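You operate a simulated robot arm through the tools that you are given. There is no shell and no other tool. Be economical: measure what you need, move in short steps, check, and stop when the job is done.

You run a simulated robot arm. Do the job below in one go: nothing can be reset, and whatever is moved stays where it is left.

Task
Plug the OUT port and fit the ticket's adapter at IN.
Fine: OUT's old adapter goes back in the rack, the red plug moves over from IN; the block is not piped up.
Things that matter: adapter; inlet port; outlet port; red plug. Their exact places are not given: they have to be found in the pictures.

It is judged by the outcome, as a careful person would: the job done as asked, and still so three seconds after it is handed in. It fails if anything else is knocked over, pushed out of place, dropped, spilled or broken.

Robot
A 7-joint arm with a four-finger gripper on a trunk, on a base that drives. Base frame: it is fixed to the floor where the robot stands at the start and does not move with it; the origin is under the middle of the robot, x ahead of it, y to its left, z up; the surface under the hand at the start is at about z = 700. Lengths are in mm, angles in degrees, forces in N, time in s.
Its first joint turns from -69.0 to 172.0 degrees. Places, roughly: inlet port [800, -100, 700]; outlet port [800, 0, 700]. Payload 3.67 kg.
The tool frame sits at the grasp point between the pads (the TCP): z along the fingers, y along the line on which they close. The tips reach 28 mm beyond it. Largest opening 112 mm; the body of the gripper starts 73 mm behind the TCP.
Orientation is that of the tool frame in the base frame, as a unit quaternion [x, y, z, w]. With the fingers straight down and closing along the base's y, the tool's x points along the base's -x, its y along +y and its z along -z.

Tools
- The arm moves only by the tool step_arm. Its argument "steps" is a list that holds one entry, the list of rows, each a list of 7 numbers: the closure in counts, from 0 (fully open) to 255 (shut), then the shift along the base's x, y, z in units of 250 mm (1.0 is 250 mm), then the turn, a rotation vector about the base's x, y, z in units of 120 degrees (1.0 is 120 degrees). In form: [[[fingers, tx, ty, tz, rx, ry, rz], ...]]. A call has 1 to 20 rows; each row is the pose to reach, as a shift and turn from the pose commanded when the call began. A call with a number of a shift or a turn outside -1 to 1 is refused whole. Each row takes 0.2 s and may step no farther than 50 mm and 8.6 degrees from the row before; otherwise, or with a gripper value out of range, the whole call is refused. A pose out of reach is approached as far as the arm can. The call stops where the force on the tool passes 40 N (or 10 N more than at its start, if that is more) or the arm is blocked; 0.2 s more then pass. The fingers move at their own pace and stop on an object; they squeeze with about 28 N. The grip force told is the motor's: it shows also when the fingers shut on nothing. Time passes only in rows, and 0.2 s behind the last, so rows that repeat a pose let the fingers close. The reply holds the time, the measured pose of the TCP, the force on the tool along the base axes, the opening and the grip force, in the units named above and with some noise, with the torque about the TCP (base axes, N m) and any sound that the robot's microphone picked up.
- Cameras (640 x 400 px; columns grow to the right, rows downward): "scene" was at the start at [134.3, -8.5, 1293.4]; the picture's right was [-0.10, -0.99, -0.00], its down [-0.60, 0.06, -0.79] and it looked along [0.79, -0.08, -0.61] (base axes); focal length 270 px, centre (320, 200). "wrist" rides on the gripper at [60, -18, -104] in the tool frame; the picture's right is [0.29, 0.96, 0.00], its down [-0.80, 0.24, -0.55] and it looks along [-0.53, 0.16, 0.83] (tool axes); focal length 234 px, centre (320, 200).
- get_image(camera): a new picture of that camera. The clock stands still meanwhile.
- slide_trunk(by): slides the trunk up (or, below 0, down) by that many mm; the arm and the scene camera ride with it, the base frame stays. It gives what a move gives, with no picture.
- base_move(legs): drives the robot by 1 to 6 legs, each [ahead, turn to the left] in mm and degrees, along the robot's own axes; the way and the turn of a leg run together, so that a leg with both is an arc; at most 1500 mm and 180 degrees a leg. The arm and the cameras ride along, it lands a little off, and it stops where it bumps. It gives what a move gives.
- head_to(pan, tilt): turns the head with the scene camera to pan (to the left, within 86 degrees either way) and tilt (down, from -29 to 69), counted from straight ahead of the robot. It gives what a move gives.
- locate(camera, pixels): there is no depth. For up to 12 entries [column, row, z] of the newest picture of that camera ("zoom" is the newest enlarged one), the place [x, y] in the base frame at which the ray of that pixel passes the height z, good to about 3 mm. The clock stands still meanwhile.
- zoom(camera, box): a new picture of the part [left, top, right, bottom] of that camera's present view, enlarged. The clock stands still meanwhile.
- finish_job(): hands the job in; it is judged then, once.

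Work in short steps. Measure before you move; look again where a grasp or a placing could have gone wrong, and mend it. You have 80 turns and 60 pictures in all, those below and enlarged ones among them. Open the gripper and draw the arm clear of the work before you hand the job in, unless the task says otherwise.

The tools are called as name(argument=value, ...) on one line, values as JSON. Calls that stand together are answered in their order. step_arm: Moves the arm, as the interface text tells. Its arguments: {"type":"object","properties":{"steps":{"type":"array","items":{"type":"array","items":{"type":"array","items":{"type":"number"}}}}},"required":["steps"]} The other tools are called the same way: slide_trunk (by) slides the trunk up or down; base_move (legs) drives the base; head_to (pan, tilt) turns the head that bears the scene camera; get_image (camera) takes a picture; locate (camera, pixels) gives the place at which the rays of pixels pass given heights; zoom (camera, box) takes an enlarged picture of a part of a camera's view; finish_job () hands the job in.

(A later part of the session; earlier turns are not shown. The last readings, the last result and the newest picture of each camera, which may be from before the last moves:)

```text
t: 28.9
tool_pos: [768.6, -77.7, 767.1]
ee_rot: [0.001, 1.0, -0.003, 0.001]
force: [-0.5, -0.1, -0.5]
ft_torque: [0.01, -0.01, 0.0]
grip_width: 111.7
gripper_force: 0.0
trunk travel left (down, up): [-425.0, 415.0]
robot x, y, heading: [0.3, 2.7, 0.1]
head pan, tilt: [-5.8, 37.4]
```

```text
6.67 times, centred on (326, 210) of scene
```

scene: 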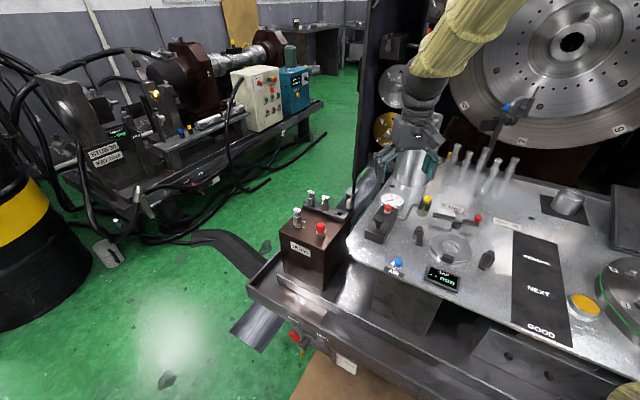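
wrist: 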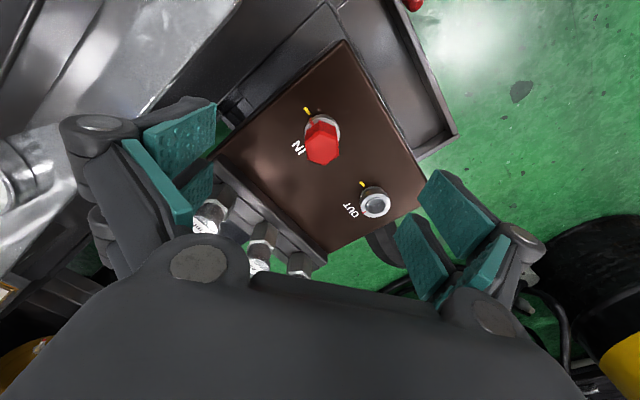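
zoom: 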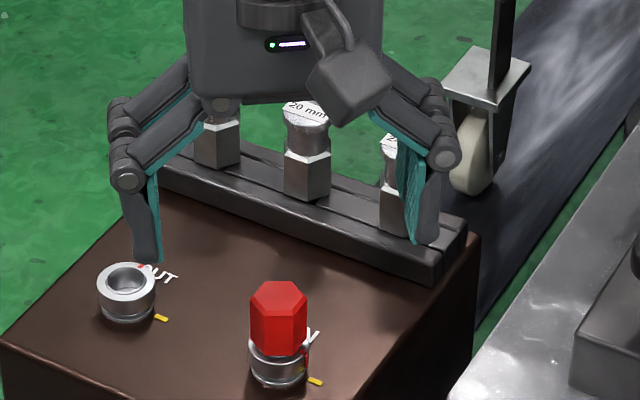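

The 24 mm stands in the rack. I now locate the plug top (322,152), IN collar and the OUT ring (375,204) for calibration.

locate(camera="wrist", pixels=[[322, 152, 719], [322, 152, 712], [375, 204, 677], [361, 184, 661], [306, 110, 661], [323, 127, 677], [298, 265, 725], [258, 268, 725]])

zoom(camera="wrist", box=[280, 90, 400, 220])

```text
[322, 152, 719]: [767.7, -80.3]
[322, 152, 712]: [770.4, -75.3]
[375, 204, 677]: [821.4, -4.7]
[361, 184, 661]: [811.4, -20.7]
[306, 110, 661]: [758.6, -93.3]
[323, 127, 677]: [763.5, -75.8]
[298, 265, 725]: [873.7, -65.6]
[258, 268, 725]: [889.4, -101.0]
```

```text
3.08 times, centred on (340, 155) of wrist
```

zoom: 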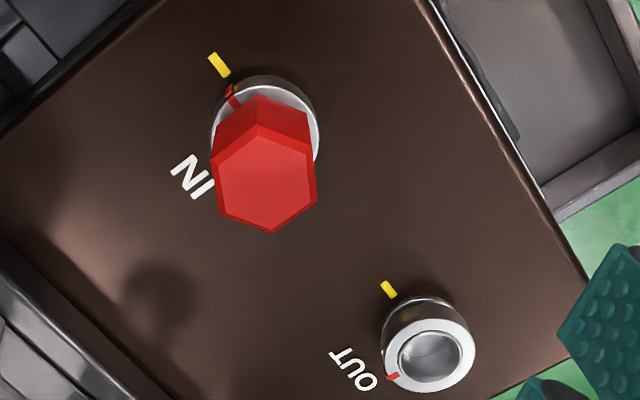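

IN axis ≈(770,-77.5); the plug's flats suit a hand turn of about -38°, which leaves room for the 90° release. I narrow the fingers, turn, descend and grip.

step_arm(steps=[[[100, 0.004, 0, 0, 0, 0, -0.065], [118, 0.006, 0, 0, 0, 0, -0.13], [118, 0.006, 0, 0, 0, 0, -0.195], [118, 0.006, 0, 0, 0, 0, -0.26], [118, 0.006, 0, 0, 0, 0, -0.317], [118, 0.006, 0, -0.12, 0, 0, -0.317], [118, 0.006, 0, -0.228, 0, 0, -0.317], [170, 0.006, 0, -0.228, 0, 0, -0.317], [200, 0.006, 0, -0.228, 0, 0, -0.317], [255, 0.006, 0, -0.228, 0, 0, -0.317], [255, 0.006, 0, -0.228, 0, 0, -0.317]]])

```text
t: 31.3
tool_pos: [771.1, -75.8, 707.9]
ee_rot: [0.326, 0.945, -0.002, -0.001]
force: [6.5, 7.3, 1.1]
ft_torque: [0.23, -0.19, -0.02]
grip_width: 22.9
gripper_force: 28.4
trunk travel left (down, up): [-425.0, 415.0]
robot x, y, heading: [-0.9, -1.5, -0.2]
head pan, tilt: [-5.8, 37.4]
```

Gripped at 22.9 mm. I relieve the ~10 N side load and twist counter-clockwise, first 50°.

step_arm(steps=[[[255, 0.004, 0.005, 0.002, 0, 0, 0], [255, 0.004, 0.005, 0.002, 0, 0, 0.06], [255, 0.004, 0.005, 0.002, 0, 0, 0.12], [255, 0.004, 0.005, 0.002, 0, 0, 0.18], [255, 0.004, 0.005, 0.002, 0, 0, 0.24], [255, 0.004, 0.005, 0.002, 0, 0, 0.3], [255, 0.004, 0.005, 0.002, 0, 0, 0.36], [255, 0.004, 0.005, 0.002, 0, 0, 0.42]]])

```text
t: 33.1
tool_pos: [770.8, -75.1, 708.7]
ee_rot: [-0.108, 0.994, -0.003, 0.003]
force: [1.7, 4.5, 1.5]
ft_torque: [0.09, 0.0, 0.01]
grip_width: 23.0
gripper_force: 28.0
trunk travel left (down, up): [-425.0, 415.0]
robot x, y, heading: [-1.0, -1.1, -0.1]
head pan, tilt: [-5.8, 37.4]
```

It turns freely. I finish to ~91° and try a small lift.

step_arm(steps=[[[255, 0, 0.003, 0, 0, 0, 0.06], [255, 0, 0.003, 0, 0, 0, 0.12], [255, 0, 0.003, 0, 0, 0, 0.18], [255, 0, 0.003, 0, 0, 0, 0.24], [255, 0, 0.003, 0, 0, 0, 0.3], [255, 0, 0.003, 0, 0, 0, 0.34], [255, 0, 0.003, 0, 0, 0, 0.34], [255, 0, 0.003, 0.015, 0, 0, 0.34], [255, 0, 0.003, 0.03, 0, 0, 0.34]]])

zoom(camera="scene", box=[290, 200, 350, 250])

```text
t: 35.1
tool_pos: [771.9, -76.4, 716.2]
ee_rot: [-0.446, 0.895, -0.003, 0.002]
force: [-0.5, 0.0, 0.2]
ft_torque: [-0.04, -0.01, -0.01]
grip_width: 22.9
gripper_force: 27.9
trunk travel left (down, up): [-425.0, 415.0]
robot x, y, heading: [1.8, -0.4, -0.5]
head pan, tilt: [-5.8, 37.4]
```

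```text
8.00 times, centred on (320, 225) of scene
```

zoom: 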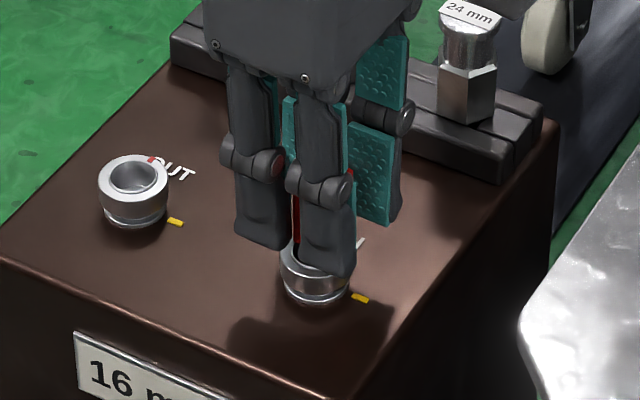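

The plug is free; IN axis ≈(771.5,-76). I lift it, carry it over to OUT (+52,+71.5) at the same hand angle, and lower partway.

step_arm(steps=[[[255, 0, 0, 0.12, 0, 0, 0], [255, 0, 0, 0.24, 0, 0, 0], [255, 0.07, 0.1, 0.24, 0, 0, 0], [255, 0.14, 0.2, 0.24, 0, 0, 0], [255, 0.208, 0.286, 0.24, 0, 0, 0], [255, 0.208, 0.286, 0.15, 0, 0, 0], [255, 0.208, 0.286, 0.08, 0, 0, 0], [255, 0.208, 0.286, 0.06, 0, 0, 0]]])

zoom(camera="scene", box=[275, 200, 323, 240])

```text
t: 36.9
tool_pos: [822.9, -3.7, 731.1]
ee_rot: [-0.447, 0.895, -0.002, 0.002]
force: [0.2, -0.3, 0.1]
ft_torque: [0.01, 0.01, 0.01]
grip_width: 23.0
gripper_force: 28.2
trunk travel left (down, up): [-425.0, 415.0]
robot x, y, heading: [2.5, 0.1, -0.2]
head pan, tilt: [-5.8, 37.4]
```

```text
10.00 times, centred on (299, 220) of scene
```

zoom: 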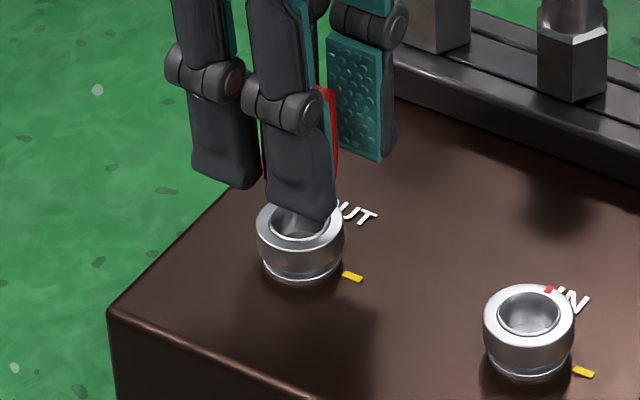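

Aligned over OUT as far as visible. I lower slowly with force watch to the seated height (~708).

step_arm(steps=[[[255, 0.001, 0, -0.025, 0, 0, 0], [255, 0.001, 0, -0.045, 0, 0, 0], [255, 0.001, 0, -0.065, 0, 0, 0], [255, 0.001, 0, -0.08, 0, 0, 0], [255, 0.001, 0, -0.092, 0, 0, 0]]])

zoom(camera="scene", box=[275, 200, 323, 240])

```text
t: 38.1
tool_pos: [824.3, -1.6, 708.8]
ee_rot: [-0.448, 0.894, -0.003, 0.003]
force: [-0.8, 11.8, 6.2]
ft_torque: [0.31, 0.1, -0.03]
grip_width: 23.0
gripper_force: 27.7
trunk travel left (down, up): [-425.0, 415.0]
robot x, y, heading: [1.0, -1.8, 0.2]
head pan, tilt: [-5.8, 37.4]
```

```text
10.00 times, centred on (299, 220) of scene
```

zoom: 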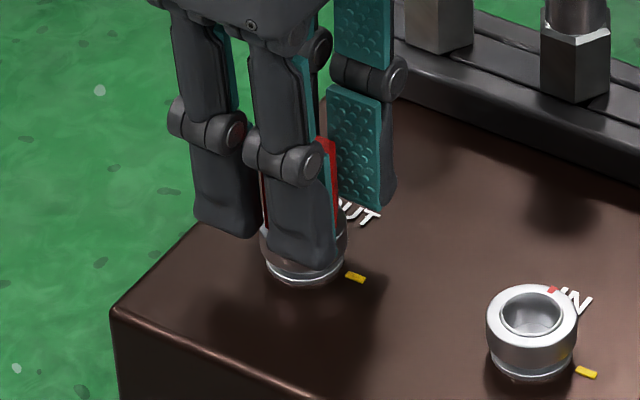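

It slid in to 708.8. I relieve the +y side load, press slightly, then twist clockwise to lock.

step_arm(steps=[[[255, 0, 0.005, -0.004, 0, 0, 0], [255, 0, 0.005, -0.004, 0, 0, -0.06], [255, 0, 0.005, -0.004, 0, 0, -0.12], [255, 0, 0.005, -0.004, 0, 0, -0.18], [255, 0, 0.005, -0.004, 0, 0, -0.24], [255, 0, 0.005, -0.004, 0, 0, -0.3], [255, 0, 0.005, -0.004, 0, 0, -0.36]]])

```text
t: 39.7
tool_pos: [823.2, -3.4, 708.1]
ee_rot: [-0.085, 0.996, -0.003, 0.003]
force: [26.4, 11.5, 23.2]
ft_torque: [0.17, -0.51, 0.04]
grip_width: 22.9
gripper_force: 27.7
trunk travel left (down, up): [-425.0, 415.0]
robot x, y, heading: [1.2, -3.4, -0.2]
head pan, tilt: [-5.8, 37.4]
```

Side load has built up (26 N in x, 23 N up). I relieve it before continuing.

step_arm(steps=[[[255, 0.01, 0.003, 0.005, 0, 0, 0], [255, 0.01, 0.003, 0.005, 0, 0, 0]]])

zoom(camera="scene", box=[275, 200, 323, 240])

```text
t: 40.3
tool_pos: [824.5, -2.5, 709.3]
ee_rot: [-0.086, 0.996, -0.004, 0.001]
force: [10.8, 1.1, 18.6]
ft_torque: [0.02, -0.34, 0.0]
grip_width: 23.3
gripper_force: 27.9
trunk travel left (down, up): [-425.0, 415.0]
robot x, y, heading: [1.0, -1.6, 0.1]
head pan, tilt: [-5.8, 37.4]
```

```text
10.00 times, centred on (299, 220) of scene
```

zoom: 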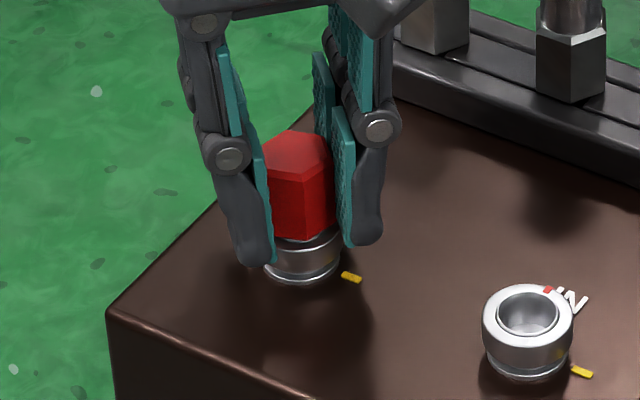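

The plug is seated and turning with the ring. I ease a bit more and finish the clockwise twist (~48° more).

step_arm(steps=[[[255, 0.005, 0, 0.005, 0, 0, -0.06], [255, 0.005, 0, 0.005, 0, 0, -0.12], [255, 0.005, 0, 0.005, 0, 0, -0.18], [255, 0.005, 0, 0.005, 0, 0, -0.24], [255, 0.005, 0, 0.005, 0, 0, -0.3], [255, 0.005, 0, 0.005, 0, 0, -0.36], [255, 0.005, 0, 0.005, 0, 0, -0.4], [255, 0.005, 0, 0.005, 0, 0, -0.4]]])

zoom(camera="scene", box=[275, 200, 323, 240])

```text
t: 42.3
tool_pos: [825.4, -4.4, 708.5]
ee_rot: [0.329, 0.944, -0.005, -0.002]
force: [-2.5, -3.8, 0.1]
ft_torque: [-0.08, 0.02, 0.09]
grip_width: 23.1
gripper_force: 27.7
trunk travel left (down, up): [-425.0, 415.0]
robot x, y, heading: [-1.2, -0.5, -0.2]
head pan, tilt: [-5.8, 37.4]
stopped in row 8: the force on the tool passed its limit at 41 N (the readings are from after the stop); the commanded pose is now the measured one
```

```text
10.00 times, centred on (299, 220) of scene
```

zoom: 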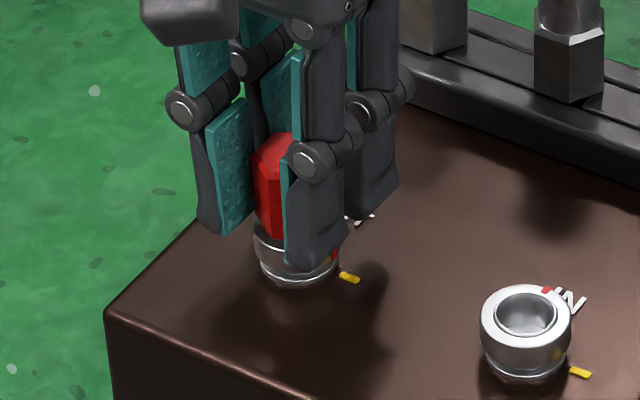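

It reached the original angle (-38°) with the red stripe back by the yellow dot. I do a small tug test, then release and rise to look.

step_arm(steps=[[[255, 0, 0, 0.008, 0, 0, 0], [255, 0, 0, 0.012, 0, 0, 0]]])

step_arm(steps=[[[180, 0, 0, 0, 0, 0, 0], [118, 0, 0, 0, 0, 0, 0], [118, 0, 0, 0.15, 0, 0, 0], [118, 0, 0, 0.3, 0, 0, 0], [118, 0, 0, 0.4, 0, 0, 0.06], [118, 0, -0.0, 0.4, 0, 0, 0.12], [118, 0, 0, 0.4, 0, 0, 0.18], [118, 0.05, 0, 0.4, 0, 0, 0.24], [118, 0.05, -0.05, 0.4, 0, 0, 0.3], [118, 0.05, -0.08, 0.4, 0, 0, 0.32], [118, 0.05, -0.08, 0.4, 0, 0, 0.32]]])

get_image(camera="wrist")

zoom(camera="wrist", box=[250, 60, 410, 240])

```text
t: 42.9
tool_pos: [824.3, -4.4, 707.5]
ee_rot: [0.328, 0.945, -0.005, -0.004]
force: [-0.3, -4.8, -20.3]
ft_torque: [-0.19, -0.29, 0.01]
grip_width: 22.8
gripper_force: 28.3
trunk travel left (down, up): [-425.0, 415.0]
robot x, y, heading: [-1.0, 0.8, -0.2]
head pan, tilt: [-5.8, 37.4]
```

```text
t: 45.3
tool_pos: [837.3, -22.1, 811.2]
ee_rot: [-0.002, 1.0, -0.006, 0.0]
force: [1.0, 0.7, 0.7]
ft_torque: [-0.01, -0.01, -0.03]
grip_width: 60.2
gripper_force: 0.0
trunk travel left (down, up): [-425.0, 415.0]
robot x, y, heading: [-0.6, 2.3, -0.2]
head pan, tilt: [-5.8, 37.4]
```

```text
15 pictures are left
```

wrist: 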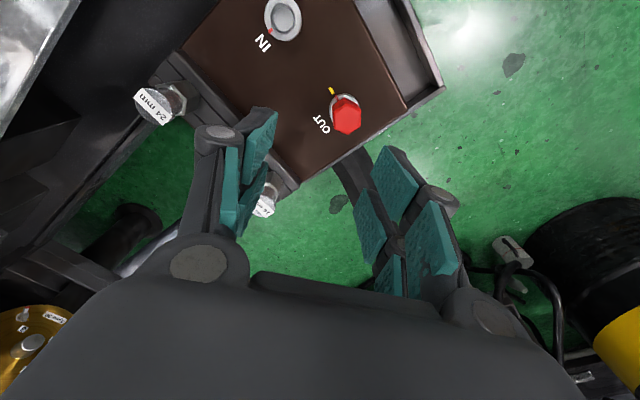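

```text
2.22 times, centred on (330, 150) of wrist
```

zoom: 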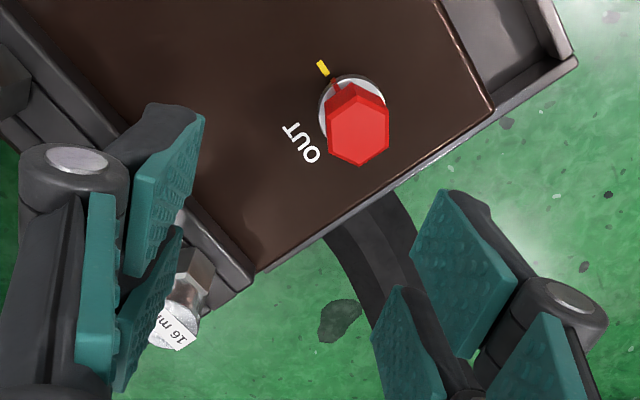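

The plug is latched (20 N tug held) with red at yellow. I move over the 16 mm adapter at the rack's far end to centre on it.

step_arm(steps=[[[100, 0.1, -0.05, 0, 0, 0, 0], [60, 0.22, -0.1, -0.02, 0, 0, 0], [60, 0.32, -0.144, -0.08, 0, 0, 0], [60, 0.327, -0.144, -0.12, 0, 0, 0], [60, 0.327, -0.144, -0.12, 0, 0, 0]]])

get_image(camera="wrist")

zoom(camera="scene", box=[280, 165, 352, 225])

```text
t: 46.5
tool_pos: [919.6, -59.7, 780.9]
ee_rot: [-0.001, 1.0, -0.004, 0.0]
force: [-0.2, 0.1, 1.6]
ft_torque: [0.0, 0.02, 0.03]
grip_width: 85.5
gripper_force: 0.1
trunk travel left (down, up): [-425.0, 415.0]
robot x, y, heading: [2.9, -0.7, -0.6]
head pan, tilt: [-5.8, 37.4]
```

```text
13 pictures are left
```

wrist: 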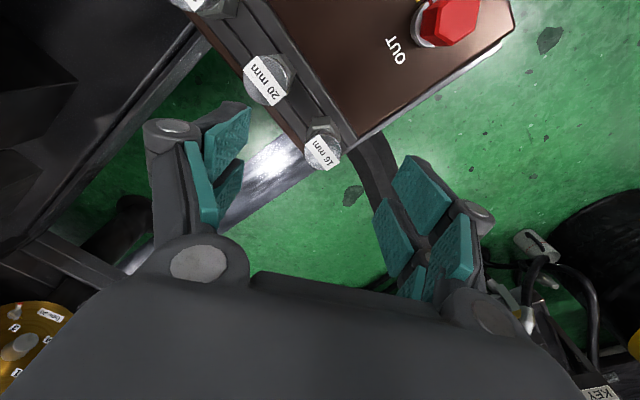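

```text
6.67 times, centred on (316, 195) of scene
```

zoom: 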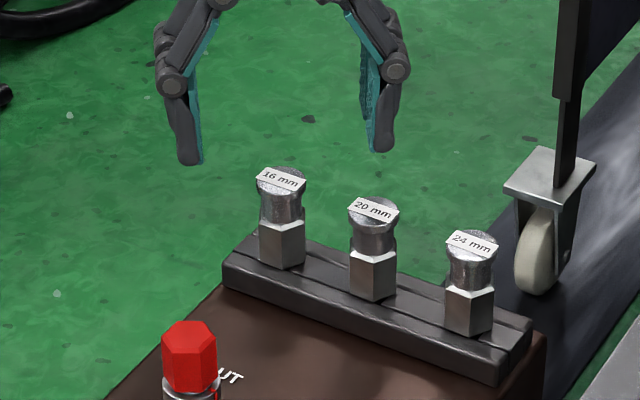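

The 16 mm top is at wrist (323,152), the 20 mm at (267,80); I locate both at z≈728.

locate(camera="wrist", pixels=[[323, 152, 728], [323, 152, 722], [267, 80, 728], [447, 20, 719], [323, 128, 680]])

```text
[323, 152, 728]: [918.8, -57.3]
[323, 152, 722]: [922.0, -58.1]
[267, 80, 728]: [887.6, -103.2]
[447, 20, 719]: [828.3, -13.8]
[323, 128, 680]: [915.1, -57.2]
```

The 16 mm axis is ≈(919,-57). I lower to TCP z≈706 and close.

step_arm(steps=[[[80, 0, 0.01, -0.1, 0, 0, 0], [80, 0, 0.01, -0.2, 0, 0, 0], [80, 0, 0.01, -0.298, 0, 0, 0], [150, 0, 0.01, -0.298, 0, 0, 0], [190, 0, 0.01, -0.298, 0, 0, 0], [255, 0, 0.01, -0.298, 0, 0, 0], [255, 0, 0.01, -0.298, 0, 0, 0]]])

zoom(camera="scene", box=[290, 180, 338, 220])

```text
t: 48.1
tool_pos: [919.0, -56.6, 708.9]
ee_rot: [-0.001, 1.0, -0.004, 0.0]
force: [1.4, 0.4, 15.1]
ft_torque: [0.06, -0.14, -0.01]
grip_width: 42.1
gripper_force: 27.8
trunk travel left (down, up): [-425.0, 415.0]
robot x, y, heading: [1.9, -1.9, -0.3]
head pan, tilt: [-5.8, 37.4]
```

```text
10.00 times, centred on (314, 200) of scene
```

zoom: 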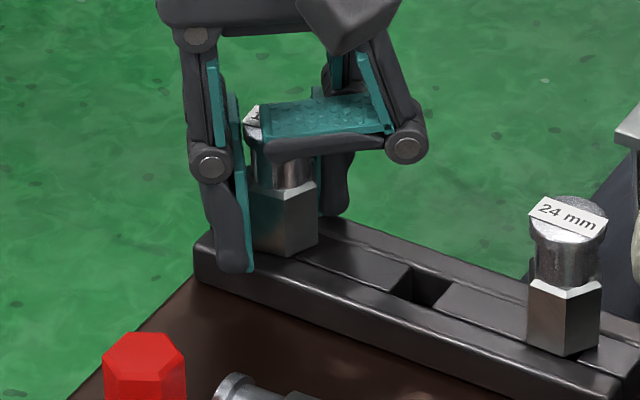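

Problem: the -y finger caught something on the way down; it is folded across the 16 mm head, and the 20 mm adapter has been knocked out of the rack (something lies at scene zoom (250,390)). I rise gently, open and look.

step_arm(steps=[[[120, 0, 0, 0.0, 0, 0, 0], [80, 0, 0, 0.0, 0, 0, 0], [80, 0, 0, 0.02, 0, 0, 0], [80, 0, 0, 0.1, 0, 0, 0], [80, 0, 0, 0.25, 0, 0, 0], [40, 0, 0, 0.4, 0, 0, 0], [0, 0, 0, 0.4, 0, 0, 0], [0, 0, 0, 0.4, 0, 0, 0]]])

zoom(camera="scene", box=[270, 165, 366, 245])

```text
t: 49.9
tool_pos: [919.1, -56.7, 806.1]
ee_rot: [-0.001, 1.0, -0.004, 0.0]
force: [-0.3, 0.1, 0.1]
ft_torque: [0.01, -0.01, 0.02]
grip_width: 111.8
gripper_force: 0.1
trunk travel left (down, up): [-425.0, 415.0]
robot x, y, heading: [-0.1, -1.5, -0.3]
head pan, tilt: [-5.8, 37.4]
```

```text
5.00 times, centred on (318, 205) of scene
```

zoom: 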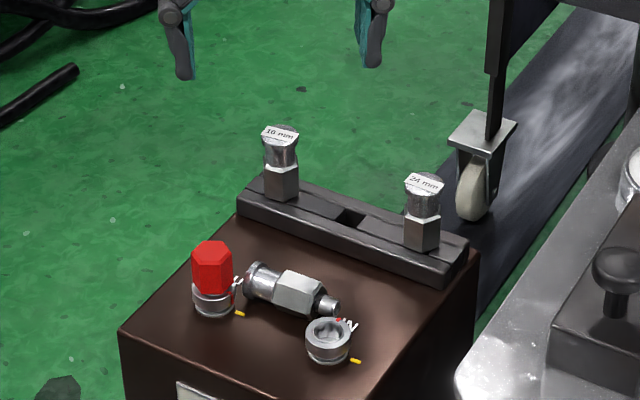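

The 20 mm adapter is lying on the block between the ports and must be put back. I locate its ends and the empty slots from this picture.

locate(camera="zoom", pixels=[[253, 283, 675], [298, 293, 675], [338, 306, 668], [327, 330, 677], [212, 300, 677], [352, 217, 672], [282, 195, 672], [422, 245, 672], [281, 133, 728], [423, 180, 728]])

step_arm(steps=[[[0, -0.18, 0, 0.08, 0, 0, 0], [0, -0.36, 0, 0.08, 0, 0, 0], [0, -0.54, 0, 0.08, 0, 0, 0], [0, -0.64, -0.02, 0.08, 0, 0, 0], [0, -0.64, -0.02, 0.08, 0, 0, 0]]])

get_image(camera="wrist")

```text
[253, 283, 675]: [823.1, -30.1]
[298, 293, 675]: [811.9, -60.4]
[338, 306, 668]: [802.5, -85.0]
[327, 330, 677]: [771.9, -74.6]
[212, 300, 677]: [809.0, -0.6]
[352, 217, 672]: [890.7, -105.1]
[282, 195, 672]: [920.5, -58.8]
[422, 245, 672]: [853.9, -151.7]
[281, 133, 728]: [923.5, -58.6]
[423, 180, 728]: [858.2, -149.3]
```

```text
t: 51.1
tool_pos: [760.4, -62.2, 824.5]
ee_rot: [-0.001, 1.0, -0.004, 0.0]
force: [0.5, -0.3, -0.7]
ft_torque: [-0.04, 0.0, 0.02]
grip_width: 112.0
gripper_force: 0.0
trunk travel left (down, up): [-425.0, 415.0]
robot x, y, heading: [0.9, -1.6, -0.4]
head pan, tilt: [-5.8, 37.4]
```

```text
9 pictures are left
```

wrist: 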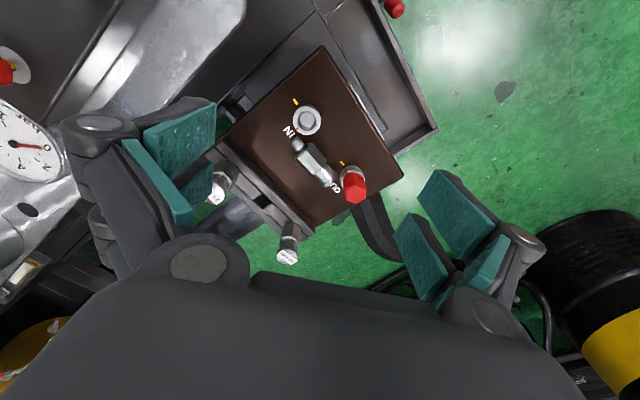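

I locate the lying adapter's ends in this wrist picture (spigot tip (296,142), hex ~(313,160), head end (331,185)).

locate(camera="wrist", pixels=[[296, 142, 668], [313, 161, 674], [331, 185, 674], [305, 122, 677], [353, 184, 719], [260, 200, 672], [288, 257, 728]])

```text
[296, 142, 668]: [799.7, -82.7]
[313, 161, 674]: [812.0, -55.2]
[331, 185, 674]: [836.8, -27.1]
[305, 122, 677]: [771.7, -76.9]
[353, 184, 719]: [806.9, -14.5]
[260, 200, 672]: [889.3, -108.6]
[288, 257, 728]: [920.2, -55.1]
```

Vision puts the lying adapter from spigot tip ≈(801,-84) to head ≈(832,-25), axis at ~62°, hex centre ≈(814,-56). Plan: grip it across the hex with the hand tilted ~25°, upright it by turning ~80° about the closing axis, and put it back in the middle slot. First I turn the hand 62° above it.

step_arm(steps=[[[60, 0.03, 0.01, -0.02, 0, 0, 0.065], [80, 0.06, 0.02, -0.04, 0, 0, 0.13], [118, 0.1, 0.03, -0.06, 0, 0, 0.195], [118, 0.14, 0.035, -0.08, 0, 0, 0.26], [118, 0.17, 0.04, -0.08, 0, 0, 0.325], [118, 0.2, 0.05, -0.08, 0, 0, 0.39], [118, 0.23, 0.055, -0.08, 0, 0, 0.455], [118, 0.23, 0.055, -0.08, 0, 0, 0.517], [118, 0.23, 0.055, -0.08, 0, 0, 0.517]]])

get_image(camera="wrist")

```text
t: 53.1
tool_pos: [817.0, -48.5, 806.3]
ee_rot: [-0.518, 0.856, -0.003, 0.003]
force: [1.0, 0.2, -0.4]
ft_torque: [0.0, -0.01, -0.03]
grip_width: 60.2
gripper_force: 0.0
trunk travel left (down, up): [-425.0, 415.0]
robot x, y, heading: [-0.7, 0.6, -0.1]
head pan, tilt: [-5.8, 37.4]
```

```text
8 pictures are left
```

wrist: 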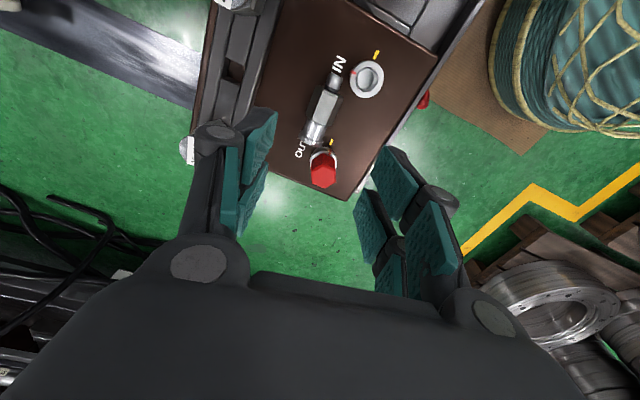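

The adapter is clear now: spigot tip ≈(335,76), hex ≈(322,107), head end ≈(308,138). I locate these.

locate(camera="wrist", pixels=[[335, 74, 672], [322, 107, 674], [308, 140, 674], [315, 129, 674], [331, 88, 674], [367, 79, 677], [321, 168, 719], [233, 72, 672]])

```text
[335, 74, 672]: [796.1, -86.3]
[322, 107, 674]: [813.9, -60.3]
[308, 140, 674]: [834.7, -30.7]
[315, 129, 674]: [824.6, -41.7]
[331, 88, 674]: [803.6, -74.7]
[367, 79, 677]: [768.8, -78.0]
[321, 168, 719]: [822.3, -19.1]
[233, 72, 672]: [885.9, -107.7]
```

The refined axis is ~57° with hex centre ≈(816,-57). I tilt the hand 25° about the closing axis (with -5° yaw) at height and check the pose is reachable.

step_arm(steps=[[[125, 0.004, -0.001, 0, -0.045, 0.0265, -0.01], [130, 0.008, -0.003, 0, -0.09, 0.053, -0.02], [141, 0.012, -0.005, 0, -0.135, 0.0795, -0.03], [141, 0.0148, -0.005, 0, -0.1796, 0.1058, -0.041], [141, 0.0148, -0.005, -0.15, -0.1796, 0.1058, -0.041], [141, 0.0148, -0.005, -0.3, -0.1796, 0.1058, -0.041], [141, 0.0148, -0.005, -0.3, -0.1796, 0.1058, -0.041]]])

zoom(camera="scene", box=[280, 195, 352, 240])

```text
t: 54.7
tool_pos: [819.3, -51.1, 729.5]
ee_rot: [-0.468, 0.857, -0.107, -0.188]
force: [0.6, -1.0, -1.1]
ft_torque: [-0.01, 0.01, -0.01]
grip_width: 50.0
gripper_force: 0.1
trunk travel left (down, up): [-425.0, 415.0]
robot x, y, heading: [0.6, -2.3, -0.3]
head pan, tilt: [-5.8, 37.4]
```

```text
8.89 times, centred on (316, 218) of scene
```

zoom: 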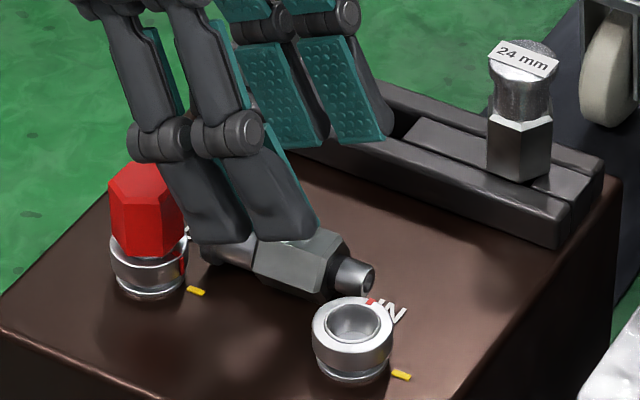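

The picture shows each finger is really two prongs (~45 mm wide overall), so a tilted approach would touch the OUT plug. I untilt, grip it straight down, and first move it to free block space by the rack.

step_arm(steps=[[[141, 0, 0, 0.06, 0.044, -0.0285, 0], [141, -0.003, -0.006, 0.06, 0.088, -0.057, 0], [141, -0.006, -0.012, 0.06, 0.132, -0.085, 0], [141, -0.007, -0.0136, 0.06, 0.1748, -0.1135, 0], [141, -0.007, -0.0136, 0.0, 0.1748, -0.1135, 0], [141, -0.007, -0.0136, -0.07, 0.1748, -0.1135, 0], [141, -0.007, -0.0136, -0.134, 0.1748, -0.1135, 0], [141, -0.007, -0.0136, -0.134, 0.1748, -0.1135, 0]]])

```text
t: 56.5
tool_pos: [817.2, -54.6, 698.4]
ee_rot: [-0.479, 0.878, -0.004, 0.001]
force: [-0.6, 0.1, 1.1]
ft_torque: [0.01, -0.02, -0.02]
grip_width: 50.1
gripper_force: 0.1
trunk travel left (down, up): [-425.0, 415.0]
robot x, y, heading: [-0.0, 2.7, -0.1]
head pan, tilt: [-5.8, 37.4]
```

No contact. I go 3 mm lower, close, and lift a little.

step_arm(steps=[[[141, 0, 0, -0.012, 0, 0, 0], [180, 0, 0, -0.012, 0, 0, 0], [210, 0, 0, -0.012, 0, 0, 0], [255, 0, 0, -0.012, 0, 0, 0], [255, 0, 0, -0.012, 0, 0, 0], [255, 0, 0, -0.012, 0, 0, 0]]])

```text
t: 57.9
tool_pos: [818.2, -53.4, 695.6]
ee_rot: [-0.478, 0.878, -0.004, 0.003]
force: [0.1, 0.3, -0.6]
ft_torque: [-0.01, 0.03, -0.01]
grip_width: 28.0
gripper_force: 28.3
trunk travel left (down, up): [-425.0, 415.0]
robot x, y, heading: [-1.2, 0.2, -0.5]
head pan, tilt: [-5.8, 37.4]
```

Held at 28 mm. I lift it, turn so its head points across toward the rack (heading -36°), and lay it at a free spot at ≈(832,-66).

step_arm(steps=[[[255, 0, 0, 0.1, 0, 0, 0], [255, 0, 0, 0.26, 0, 0, 0], [255, 0, 0, 0.3, 0, 0, -0.065], [255, 0.01, -0.01, 0.3, 0, 0, -0.13], [255, 0.01, -0.01, 0.3, 0, 0, -0.195], [255, 0.02, -0.02, 0.3, 0, 0, -0.26], [255, 0.02, -0.02, 0.3, 0, 0, -0.325], [255, 0.03, -0.03, 0.3, 0, 0, -0.39], [255, 0.04, -0.03, 0.3, 0, 0, -0.455], [255, 0.05, -0.04, 0.3, 0, 0, -0.52], [255, 0.06, -0.05, 0.3, 0, 0, -0.585], [255, 0.06, -0.05, 0.3, 0, 0, -0.65], [255, 0.06, -0.05, 0.3, 0, 0, -0.715], [255, 0.06, -0.05, 0.3, 0, 0, -0.777], [255, 0.06, -0.05, 0.3, 0, 0, -0.777]]])

get_image(camera="wrist")

```text
t: 61.1
tool_pos: [834.4, -65.9, 770.2]
ee_rot: [0.31, 0.951, -0.004, -0.001]
force: [0.1, 0.3, -0.8]
ft_torque: [-0.01, 0.0, -0.03]
grip_width: 27.8
gripper_force: 27.9
trunk travel left (down, up): [-425.0, 415.0]
robot x, y, heading: [2.8, -2.1, -0.5]
head pan, tilt: [-5.8, 37.4]
```

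```text
6 pictures are left
```

wrist: 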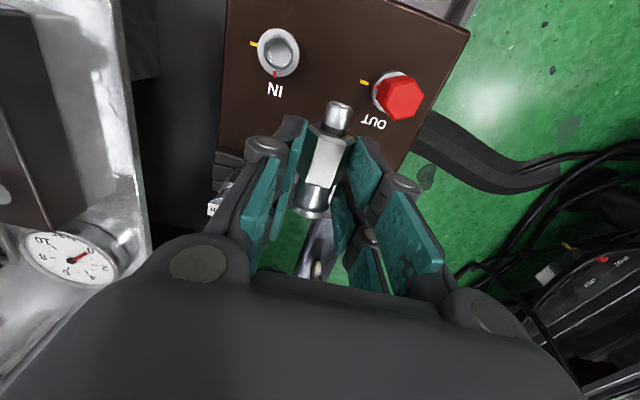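

The adapter is held with its spigot toward the ports and head toward the rack. I lower and lay it down, opening only to ~42 mm.

step_arm(steps=[[[255, -0.004, 0, -0.15, 0, 0, 0], [255, -0.004, 0, -0.25, 0, 0, 0], [255, -0.004, 0, -0.288, 0, 0, 0], [255, -0.004, 0, -0.298, 0, 0, 0]]])

```text
t: 62.1
tool_pos: [832.9, -66.5, 694.8]
ee_rot: [0.31, 0.951, -0.005, -0.001]
force: [0.0, 0.6, 0.4]
ft_torque: [-0.02, 0.02, 0.02]
grip_width: 27.9
gripper_force: 28.0
trunk travel left (down, up): [-425.0, 415.0]
robot x, y, heading: [1.5, -0.5, -0.4]
head pan, tilt: [-5.8, 37.4]
```

No contact yet, so I lower 1 mm more, release and rise; then I tilt 27° (hand leaning toward the rack) above the head part.

step_arm(steps=[[[255, 0, 0, -0.005, 0, 0, 0], [200, 0, 0, -0.005, 0, 0, 0], [159, 0, 0, -0.005, 0, 0, 0], [159, 0, 0, -0.005, 0, 0, 0], [159, 0, 0, 0.08, 0, 0, 0], [159, 0, 0, 0.18, 0, 0, 0], [159, 0.03, -0.02, 0.22, 0.0331, 0.0455, 0], [159, 0.06, -0.04, 0.22, 0.0662, 0.091, 0], [159, 0.09, -0.06, 0.2, 0.0992, 0.1365, 0], [159, 0.092, -0.067, 0.17, 0.1323, 0.182, 0], [159, 0.092, -0.067, 0.133, 0.1323, 0.182, 0], [159, 0.092, -0.067, 0.133, 0.1323, 0.182, 0]]])

zoom(camera="scene", box=[280, 185, 360, 240])

```text
t: 64.7
tool_pos: [854.8, -81.9, 729.6]
ee_rot: [0.298, 0.925, 0.067, -0.224]
force: [0.6, 0.2, 0.5]
ft_torque: [0.03, -0.01, 0.01]
grip_width: 41.7
gripper_force: 0.1
trunk travel left (down, up): [-425.0, 415.0]
robot x, y, heading: [0.3, -2.2, -0.4]
head pan, tilt: [-5.8, 37.4]
```

```text
7.27 times, centred on (320, 212) of scene
```

zoom: 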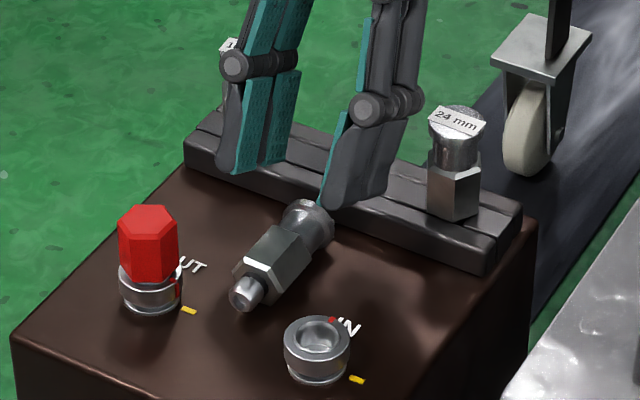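

The fingers straddle the head well. I descend to TCP z≈698 and close.

step_arm(steps=[[[159, 0, 0, -0.06, 0, 0, 0], [159, 0, 0, -0.11, 0, 0, 0], [159, 0, 0, -0.124, 0, 0, 0], [200, 0, 0, -0.124, 0, 0, 0], [255, 0, 0, -0.124, 0, 0, 0], [255, 0, 0, -0.124, 0, 0, 0], [255, 0, 0, -0.124, 0, 0, 0]]])

```text
t: 65.8
tool_pos: [853.1, -82.0, 699.7]
ee_rot: [0.3, 0.925, 0.068, -0.225]
force: [-11.1, 0.4, 15.1]
ft_torque: [-0.02, 0.42, -0.05]
grip_width: 24.3
gripper_force: 28.2
trunk travel left (down, up): [-425.0, 415.0]
robot x, y, heading: [0.5, -4.2, -0.3]
head pan, tilt: [-5.8, 37.4]
stopped in row 5: the force on the tool passed its limit at 52 N (the readings are from after the stop); the commanded pose is now the measured one
```

It closed on the piece at 24.3 mm with a transient load. I hold the grip and lift to test it.

step_arm(steps=[[[255, 0, 0, 0.0, 0, 0, 0], [255, 0, 0, 0.01, 0, 0, 0], [255, -0.01, 0.007, 0.05, 0, 0, 0], [255, -0.03, 0.022, 0.15, 0, 0, 0], [255, -0.05, 0.04, 0.3, 0, 0, 0], [255, -0.05, 0.04, 0.34, 0, 0, 0]]])

zoom(camera="scene", box=[272, 165, 352, 240])

```text
t: 67.2
tool_pos: [841.7, -74.5, 780.9]
ee_rot: [0.3, 0.925, 0.067, -0.226]
force: [-0.3, -1.4, -0.7]
ft_torque: [0.0, -0.02, -0.01]
grip_width: 24.2
gripper_force: 27.4
trunk travel left (down, up): [-425.0, 415.0]
robot x, y, heading: [-3.0, 4.0, -0.3]
head pan, tilt: [-5.8, 37.4]
```

```text
5.33 times, centred on (312, 202) of scene
```

zoom: 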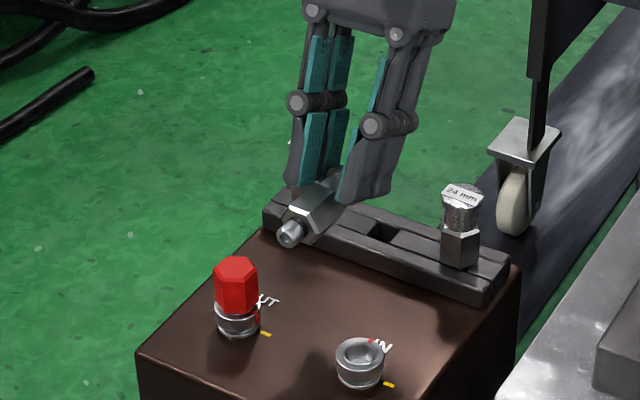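

It's held securely. I raise and turn the hand -84° about the closing axis to bring the adapter upright.

step_arm(steps=[[[255, 0, 0, 0.1, -0.0412, -0.0566, 0], [255, 0, 0, 0.14, -0.0823, -0.1133, 0], [255, 0, 0, 0.14, -0.1235, -0.1699, 0], [255, 0, 0, 0.14, -0.1646, -0.2265, 0], [255, 0, 0, 0.14, -0.2058, -0.2832, 0], [255, 0, 0, 0.14, -0.247, -0.3398, 0], [255, 0, 0, 0.14, -0.2881, -0.3964, 0], [255, 0, 0, 0.14, -0.3293, -0.453, 0], [255, 0, 0, 0.14, -0.3704, -0.5097, 0], [255, 0, 0, 0.14, -0.4116, -0.5663, 0], [255, 0, 0, 0.14, -0.4116, -0.5663, 0]]])

```text
t: 69.8
tool_pos: [833.6, -110.4, 757.0]
ee_rot: [0.309, 0.849, -0.153, 0.401]
force: [0.2, 0.6, -1.1]
ft_torque: [0.04, 0.05, 0.05]
grip_width: 24.3
gripper_force: 28.2
trunk travel left (down, up): [-425.0, 415.0]
robot x, y, heading: [0.0, -0.1, -0.0]
head pan, tilt: [-5.8, 37.4]
stopped in row 11: the arm was blocked; the commanded pose is now the measured one
```

The arm was blocked short of the goal: θ≈51°, and the TCP was dragged to (834,-110,757), close to the 24 mm adapter. I need a look.

zoom(camera="scene", box=[276, 165, 372, 240])

```text
5.33 times, centred on (324, 202) of scene
```

zoom: 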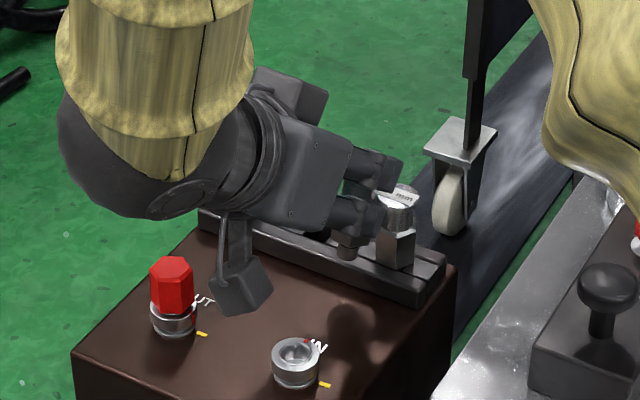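

The 24 mm still stands but my right finger is close to it. I raise the whole arm rigidly with the trunk to get clear, since the arm seems to want to be lower relative to its shoulder.

slide_trunk(by=60)

```text
t: 70.8
tool_pos: [833.8, -110.8, 817.6]
ee_rot: [0.308, 0.849, -0.152, 0.402]
force: [-0.3, 0.0, -0.5]
ft_torque: [0.04, 0.02, 0.01]
grip_width: 24.0
gripper_force: 28.0
trunk travel left (down, up): [-485.0, 355.0]
robot x, y, heading: [-1.6, -0.7, -0.2]
head pan, tilt: [-5.8, 37.4]
```

Clear now. Computed from the pose, the spigot tip is at TCP+(7,-7,-67), so I move to TCP (880,-97) at this height to put it above the middle slot.

step_arm(steps=[[[255, 0.06, 0.02, 0, 0, 0, 0], [255, 0.12, 0.04, 0, 0, 0, 0], [255, 0.184, 0.054, 0, 0, 0, 0], [255, 0.184, 0.054, -0.06, 0, 0, 0], [255, 0.184, 0.054, -0.12, 0, 0, 0], [255, 0.184, 0.054, -0.12, 0, 0, 0]]])

```text
t: 72.2
tool_pos: [881.5, -113.8, 788.9]
ee_rot: [0.325, 0.847, -0.146, 0.393]
force: [-0.3, 0.3, -0.1]
ft_torque: [0.03, 0.0, -0.03]
grip_width: 24.1
gripper_force: 28.3
trunk travel left (down, up): [-485.0, 355.0]
robot x, y, heading: [-2.5, 3.6, -0.2]
head pan, tilt: [-5.8, 37.4]
```

The y motion hits a wrist limit at this heading. I yaw the hand +18° (heading ≈-23°), which still clears the neighbours, and retry.

step_arm(steps=[[[255, 0, 0.01, 0.02, 0, 0, 0.05], [255, 0, 0.02, 0.02, 0, 0, 0.1], [255, -0.006, 0.04, 0.02, 0, 0, 0.15], [255, -0.014, 0.055, 0.02, 0, 0, 0.15], [255, -0.014, 0.055, 0.02, 0, 0, 0.15]]])

```text
t: 73.4
tool_pos: [876.8, -78.3, 796.0]
ee_rot: [0.168, 0.886, -0.088, 0.423]
force: [-0.3, -0.9, -0.6]
ft_torque: [0.04, 0.01, 0.0]
grip_width: 24.2
gripper_force: 27.5
trunk travel left (down, up): [-485.0, 355.0]
robot x, y, heading: [-2.3, 0.3, -0.3]
head pan, tilt: [-5.8, 37.4]
```

Reachable now (heading -22°). I add 8° more uprighting and bring the tip over the slot at TCP ≈(868,-97,760).

step_arm(steps=[[[255, -0.012, -0.025, 0, -0.0128, -0.0308, 0], [255, -0.024, -0.05, 0, -0.0255, -0.0616, 0], [255, -0.035, -0.073, -0.06, -0.0255, -0.0616, 0], [255, -0.035, -0.073, -0.14, -0.0255, -0.0616, 0], [255, -0.035, -0.073, -0.14, -0.0255, -0.0616, 0]]])

zoom(camera="scene", box=[285, 200, 365, 260])

```text
t: 74.6
tool_pos: [867.1, -100.7, 760.1]
ee_rot: [0.163, 0.855, -0.1, 0.483]
force: [0.1, -0.3, -0.6]
ft_torque: [0.0, 0.07, -0.02]
grip_width: 24.2
gripper_force: 27.9
trunk travel left (down, up): [-485.0, 355.0]
robot x, y, heading: [3.8, 0.6, -0.5]
head pan, tilt: [-5.8, 37.4]
```

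```text
6.67 times, centred on (325, 230) of scene
```

zoom: 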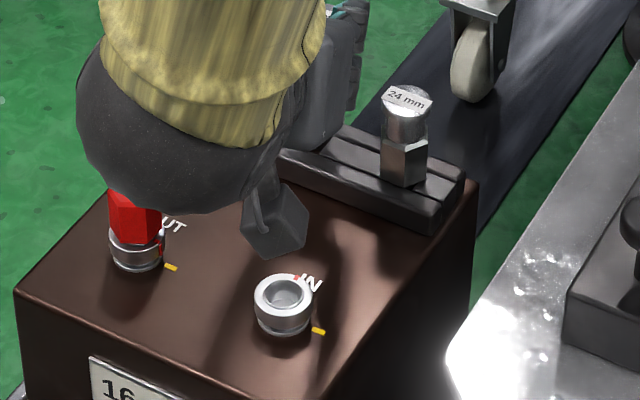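

The arm hides it from the scene camera, so I use the wrist camera (2 pictures left) for the tip versus the slot.

get_image(camera="wrist")

```text
1 pictures are left
```

wrist: 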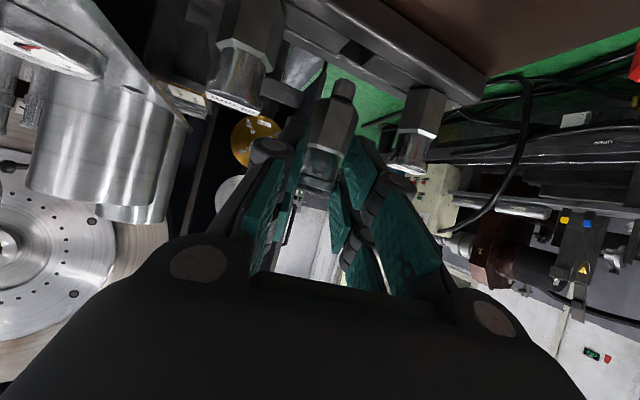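

Both neighbours stand, the held spigot tip is at ≈(345,86), the slot at ≈(357,50). I locate these.

locate(camera="wrist", pixels=[[357, 50, 672], [345, 86, 690], [345, 86, 695], [345, 86, 700], [432, 92, 672], [405, 165, 728], [253, 15, 672], [234, 92, 728], [318, 180, 760]])

```text
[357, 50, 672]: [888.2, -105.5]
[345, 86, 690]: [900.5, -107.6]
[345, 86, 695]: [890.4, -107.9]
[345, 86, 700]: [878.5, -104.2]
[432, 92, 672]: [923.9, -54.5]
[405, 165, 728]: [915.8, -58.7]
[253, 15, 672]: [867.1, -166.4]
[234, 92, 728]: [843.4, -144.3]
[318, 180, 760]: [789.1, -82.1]
```

The tip is ≈(881,-105,698) and the slot ≈(887.5,-105). I shift +6 mm in x and lower slowly with force watch.

step_arm(steps=[[[255, 0.024, -0.001, 0, 0, 0, 0], [255, 0.024, -0.001, -0.06, 0, 0, 0], [255, 0.024, -0.001, -0.09, 0, 0, 0], [255, 0.024, -0.001, -0.11, 0, 0, 0], [255, 0.024, -0.001, -0.125, 0, 0, 0]]])

```text
t: 75.8
tool_pos: [873.5, -99.1, 729.2]
ee_rot: [0.163, 0.855, -0.1, 0.483]
force: [-0.2, 7.0, 24.4]
ft_torque: [0.11, -0.71, 0.2]
grip_width: 24.5
gripper_force: 28.1
trunk travel left (down, up): [-485.0, 355.0]
robot x, y, heading: [-3.7, -0.1, -0.3]
head pan, tilt: [-5.8, 37.4]
```

Contact: 24 N up with +7 N in y, so the spigot sits on the -y side strip. I raise 5 mm, shift +3 mm in y and lower again.

step_arm(steps=[[[255, 0, 0, 0.02, 0, 0, 0], [255, 0.001, 0.012, 0.02, 0, 0, 0], [255, 0.001, 0.012, 0.0, 0, 0, 0], [255, 0.001, 0.012, -0.01, 0, 0, 0], [255, 0.001, 0.012, -0.02, 0, 0, 0]]])

```text
t: 77.0
tool_pos: [872.1, -96.3, 725.2]
ee_rot: [0.164, 0.854, -0.1, 0.483]
force: [-3.4, -0.5, 25.3]
ft_torque: [-0.36, -0.58, -0.06]
grip_width: 24.6
gripper_force: 27.7
trunk travel left (down, up): [-485.0, 355.0]
robot x, y, heading: [-1.7, -2.3, -0.4]
head pan, tilt: [-5.8, 37.4]
```

I unload z by 3 mm and probe sideways to learn whether the spigot is in the slot.

step_arm(steps=[[[255, 0, 0, 0.014, 0, 0, 0], [255, -0.008, 0, 0.014, 0, 0, 0], [255, -0.016, 0, 0.014, 0, 0, 0], [255, -0.016, 0, 0.014, 0, 0, 0]]])

step_arm(steps=[[[255, 0.008, 0, 0, 0, 0, 0], [255, 0.016, 0, 0, 0, 0, 0], [255, 0.016, 0.01, 0, 0, 0, 0], [255, 0.016, 0.018, 0, 0, 0, 0], [255, 0.016, 0.018, 0, 0, 0, 0]]])

```text
t: 78.0
tool_pos: [868.4, -97.3, 725.1]
ee_rot: [0.163, 0.855, -0.1, 0.482]
force: [2.5, 0.8, 6.7]
ft_torque: [-0.05, -0.28, 0.03]
grip_width: 24.1
gripper_force: 28.7
trunk travel left (down, up): [-485.0, 355.0]
robot x, y, heading: [0.6, -2.7, -0.7]
head pan, tilt: [-5.8, 37.4]
```

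```text
t: 79.2
tool_pos: [873.3, -91.5, 725.1]
ee_rot: [0.164, 0.855, -0.1, 0.481]
force: [-0.6, 1.0, -0.3]
ft_torque: [-0.03, 0.03, 0.03]
grip_width: 24.3
gripper_force: 28.5
trunk travel left (down, up): [-485.0, 355.0]
robot x, y, heading: [2.2, -2.3, -0.5]
head pan, tilt: [-5.8, 37.4]
```

Small forces only, so it isn't in the slot. I sweep the tip lightly pressed in +x along the slot's y, in 4–5 mm steps, reading forces to find the hole.

step_arm(steps=[[[255, 0, 0, 0.03, 0, 0, 0], [255, -0.03, -0.036, 0.03, 0, 0, 0], [255, -0.03, -0.036, 0.0, 0, 0, 0], [255, -0.03, -0.036, -0.012, 0, 0, 0]]])

step_arm(steps=[[[255, 0.009, 0, 0, 0, 0, 0], [255, 0.018, 0, 0, 0, 0, 0]]])

step_arm(steps=[[[255, 0.009, 0, 0, 0, 0, 0], [255, 0.018, 0, 0, 0, 0, 0]]])

step_arm(steps=[[[255, 0.009, 0, 0, 0, 0, 0], [255, 0.018, 0, 0, 0, 0, 0]]])

step_arm(steps=[[[255, 0.009, 0, 0, 0, 0, 0], [255, 0.018, 0, 0, 0, 0, 0]]])

```text
t: 80.2
tool_pos: [866.5, -100.1, 725.0]
ee_rot: [0.163, 0.854, -0.099, 0.484]
force: [-1.2, -0.8, 16.3]
ft_torque: [-0.3, -0.4, -0.04]
grip_width: 24.1
gripper_force: 28.3
trunk travel left (down, up): [-485.0, 355.0]
robot x, y, heading: [-1.2, 0.3, -0.5]
head pan, tilt: [-5.8, 37.4]
```

```text
t: 80.8
tool_pos: [870.1, -100.1, 724.5]
ee_rot: [0.163, 0.854, -0.101, 0.484]
force: [-8.5, -0.5, 24.2]
ft_torque: [-0.32, -0.25, -0.08]
grip_width: 24.0
gripper_force: 28.2
trunk travel left (down, up): [-485.0, 355.0]
robot x, y, heading: [-4.0, -0.6, -0.4]
head pan, tilt: [-5.8, 37.4]
```

```text
t: 81.4
tool_pos: [874.4, -99.9, 724.8]
ee_rot: [0.163, 0.854, -0.101, 0.484]
force: [-8.5, 0.4, 25.3]
ft_torque: [-0.29, -0.34, -0.08]
grip_width: 23.9
gripper_force: 28.3
trunk travel left (down, up): [-485.0, 355.0]
robot x, y, heading: [2.7, -1.6, -0.3]
head pan, tilt: [-5.8, 37.4]
```

```text
t: 82.0
tool_pos: [876.9, -100.7, 726.4]
ee_rot: [0.163, 0.854, -0.1, 0.484]
force: [-8.9, -0.3, 26.4]
ft_torque: [-0.32, -0.34, -0.1]
grip_width: 24.4
gripper_force: 28.1
trunk travel left (down, up): [-485.0, 355.0]
robot x, y, heading: [1.4, -0.1, -0.1]
head pan, tilt: [-5.8, 37.4]
```

```text
t: 82.6
tool_pos: [883.7, -100.1, 724.2]
ee_rot: [0.163, 0.854, -0.101, 0.483]
force: [-8.1, -0.1, 25.9]
ft_torque: [-0.22, -0.38, -0.1]
grip_width: 24.1
gripper_force: 27.4
trunk travel left (down, up): [-485.0, 355.0]
robot x, y, heading: [1.0, -3.4, -0.3]
head pan, tilt: [-5.8, 37.4]
```

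The torque readings put the contact at TCP+(28,-14): the spigot leans forward onto the back rail. I lift, set TCP to ≈(859,-90.5), lower, and make a small pressed search there.

step_arm(steps=[[[255, 0, 0, 0.04, 0, 0, 0], [255, -0.05, 0.02, 0.04, 0, 0, 0], [255, -0.099, 0.038, 0.04, 0, 0, 0], [255, -0.099, 0.038, 0.01, 0, 0, 0], [255, -0.099, 0.038, -0.01, 0, 0, 0], [255, -0.099, 0.038, -0.02, 0, 0, 0]]])

step_arm(steps=[[[255, 0.01, -0.007, 0, 0, 0, 0], [255, 0.016, -0.012, 0, 0, 0, 0]]])

step_arm(steps=[[[255, 0.007, 0.01, 0, 0, 0, 0], [255, 0.01, 0.013, 0, 0, 0, 0]]])

step_arm(steps=[[[255, -0.01, 0.007, 0, 0, 0, 0], [255, -0.016, 0.012, 0, 0, 0, 0]]])

```text
t: 84.0
tool_pos: [858.5, -90.7, 716.2]
ee_rot: [0.162, 0.856, -0.1, 0.481]
force: [-1.8, -3.0, -2.0]
ft_torque: [-0.11, 0.1, -0.11]
grip_width: 24.2
gripper_force: 28.3
trunk travel left (down, up): [-485.0, 355.0]
robot x, y, heading: [1.9, -0.5, -0.3]
head pan, tilt: [-5.8, 37.4]
```

```text
t: 84.6
tool_pos: [861.7, -93.7, 717.6]
ee_rot: [0.163, 0.855, -0.1, 0.481]
force: [-15.9, 0.7, 1.4]
ft_torque: [-0.03, 0.6, -0.11]
grip_width: 24.0
gripper_force: 27.7
trunk travel left (down, up): [-485.0, 355.0]
robot x, y, heading: [1.6, -1.8, -0.3]
head pan, tilt: [-5.8, 37.4]
```

```text
t: 85.2
tool_pos: [865.9, -91.6, 718.0]
ee_rot: [0.164, 0.855, -0.1, 0.482]
force: [-12.9, -5.0, 2.0]
ft_torque: [-0.24, 0.46, -0.3]
grip_width: 24.5
gripper_force: 27.3
trunk travel left (down, up): [-485.0, 355.0]
robot x, y, heading: [-0.5, 0.6, -0.4]
head pan, tilt: [-5.8, 37.4]
```

```text
t: 85.8
tool_pos: [861.5, -90.7, 717.8]
ee_rot: [0.164, 0.854, -0.1, 0.483]
force: [1.7, -11.4, 0.2]
ft_torque: [-0.44, -0.07, -0.31]
grip_width: 24.2
gripper_force: 28.6
trunk travel left (down, up): [-485.0, 355.0]
robot x, y, heading: [-1.8, -1.1, -0.4]
head pan, tilt: [-5.8, 37.4]
```

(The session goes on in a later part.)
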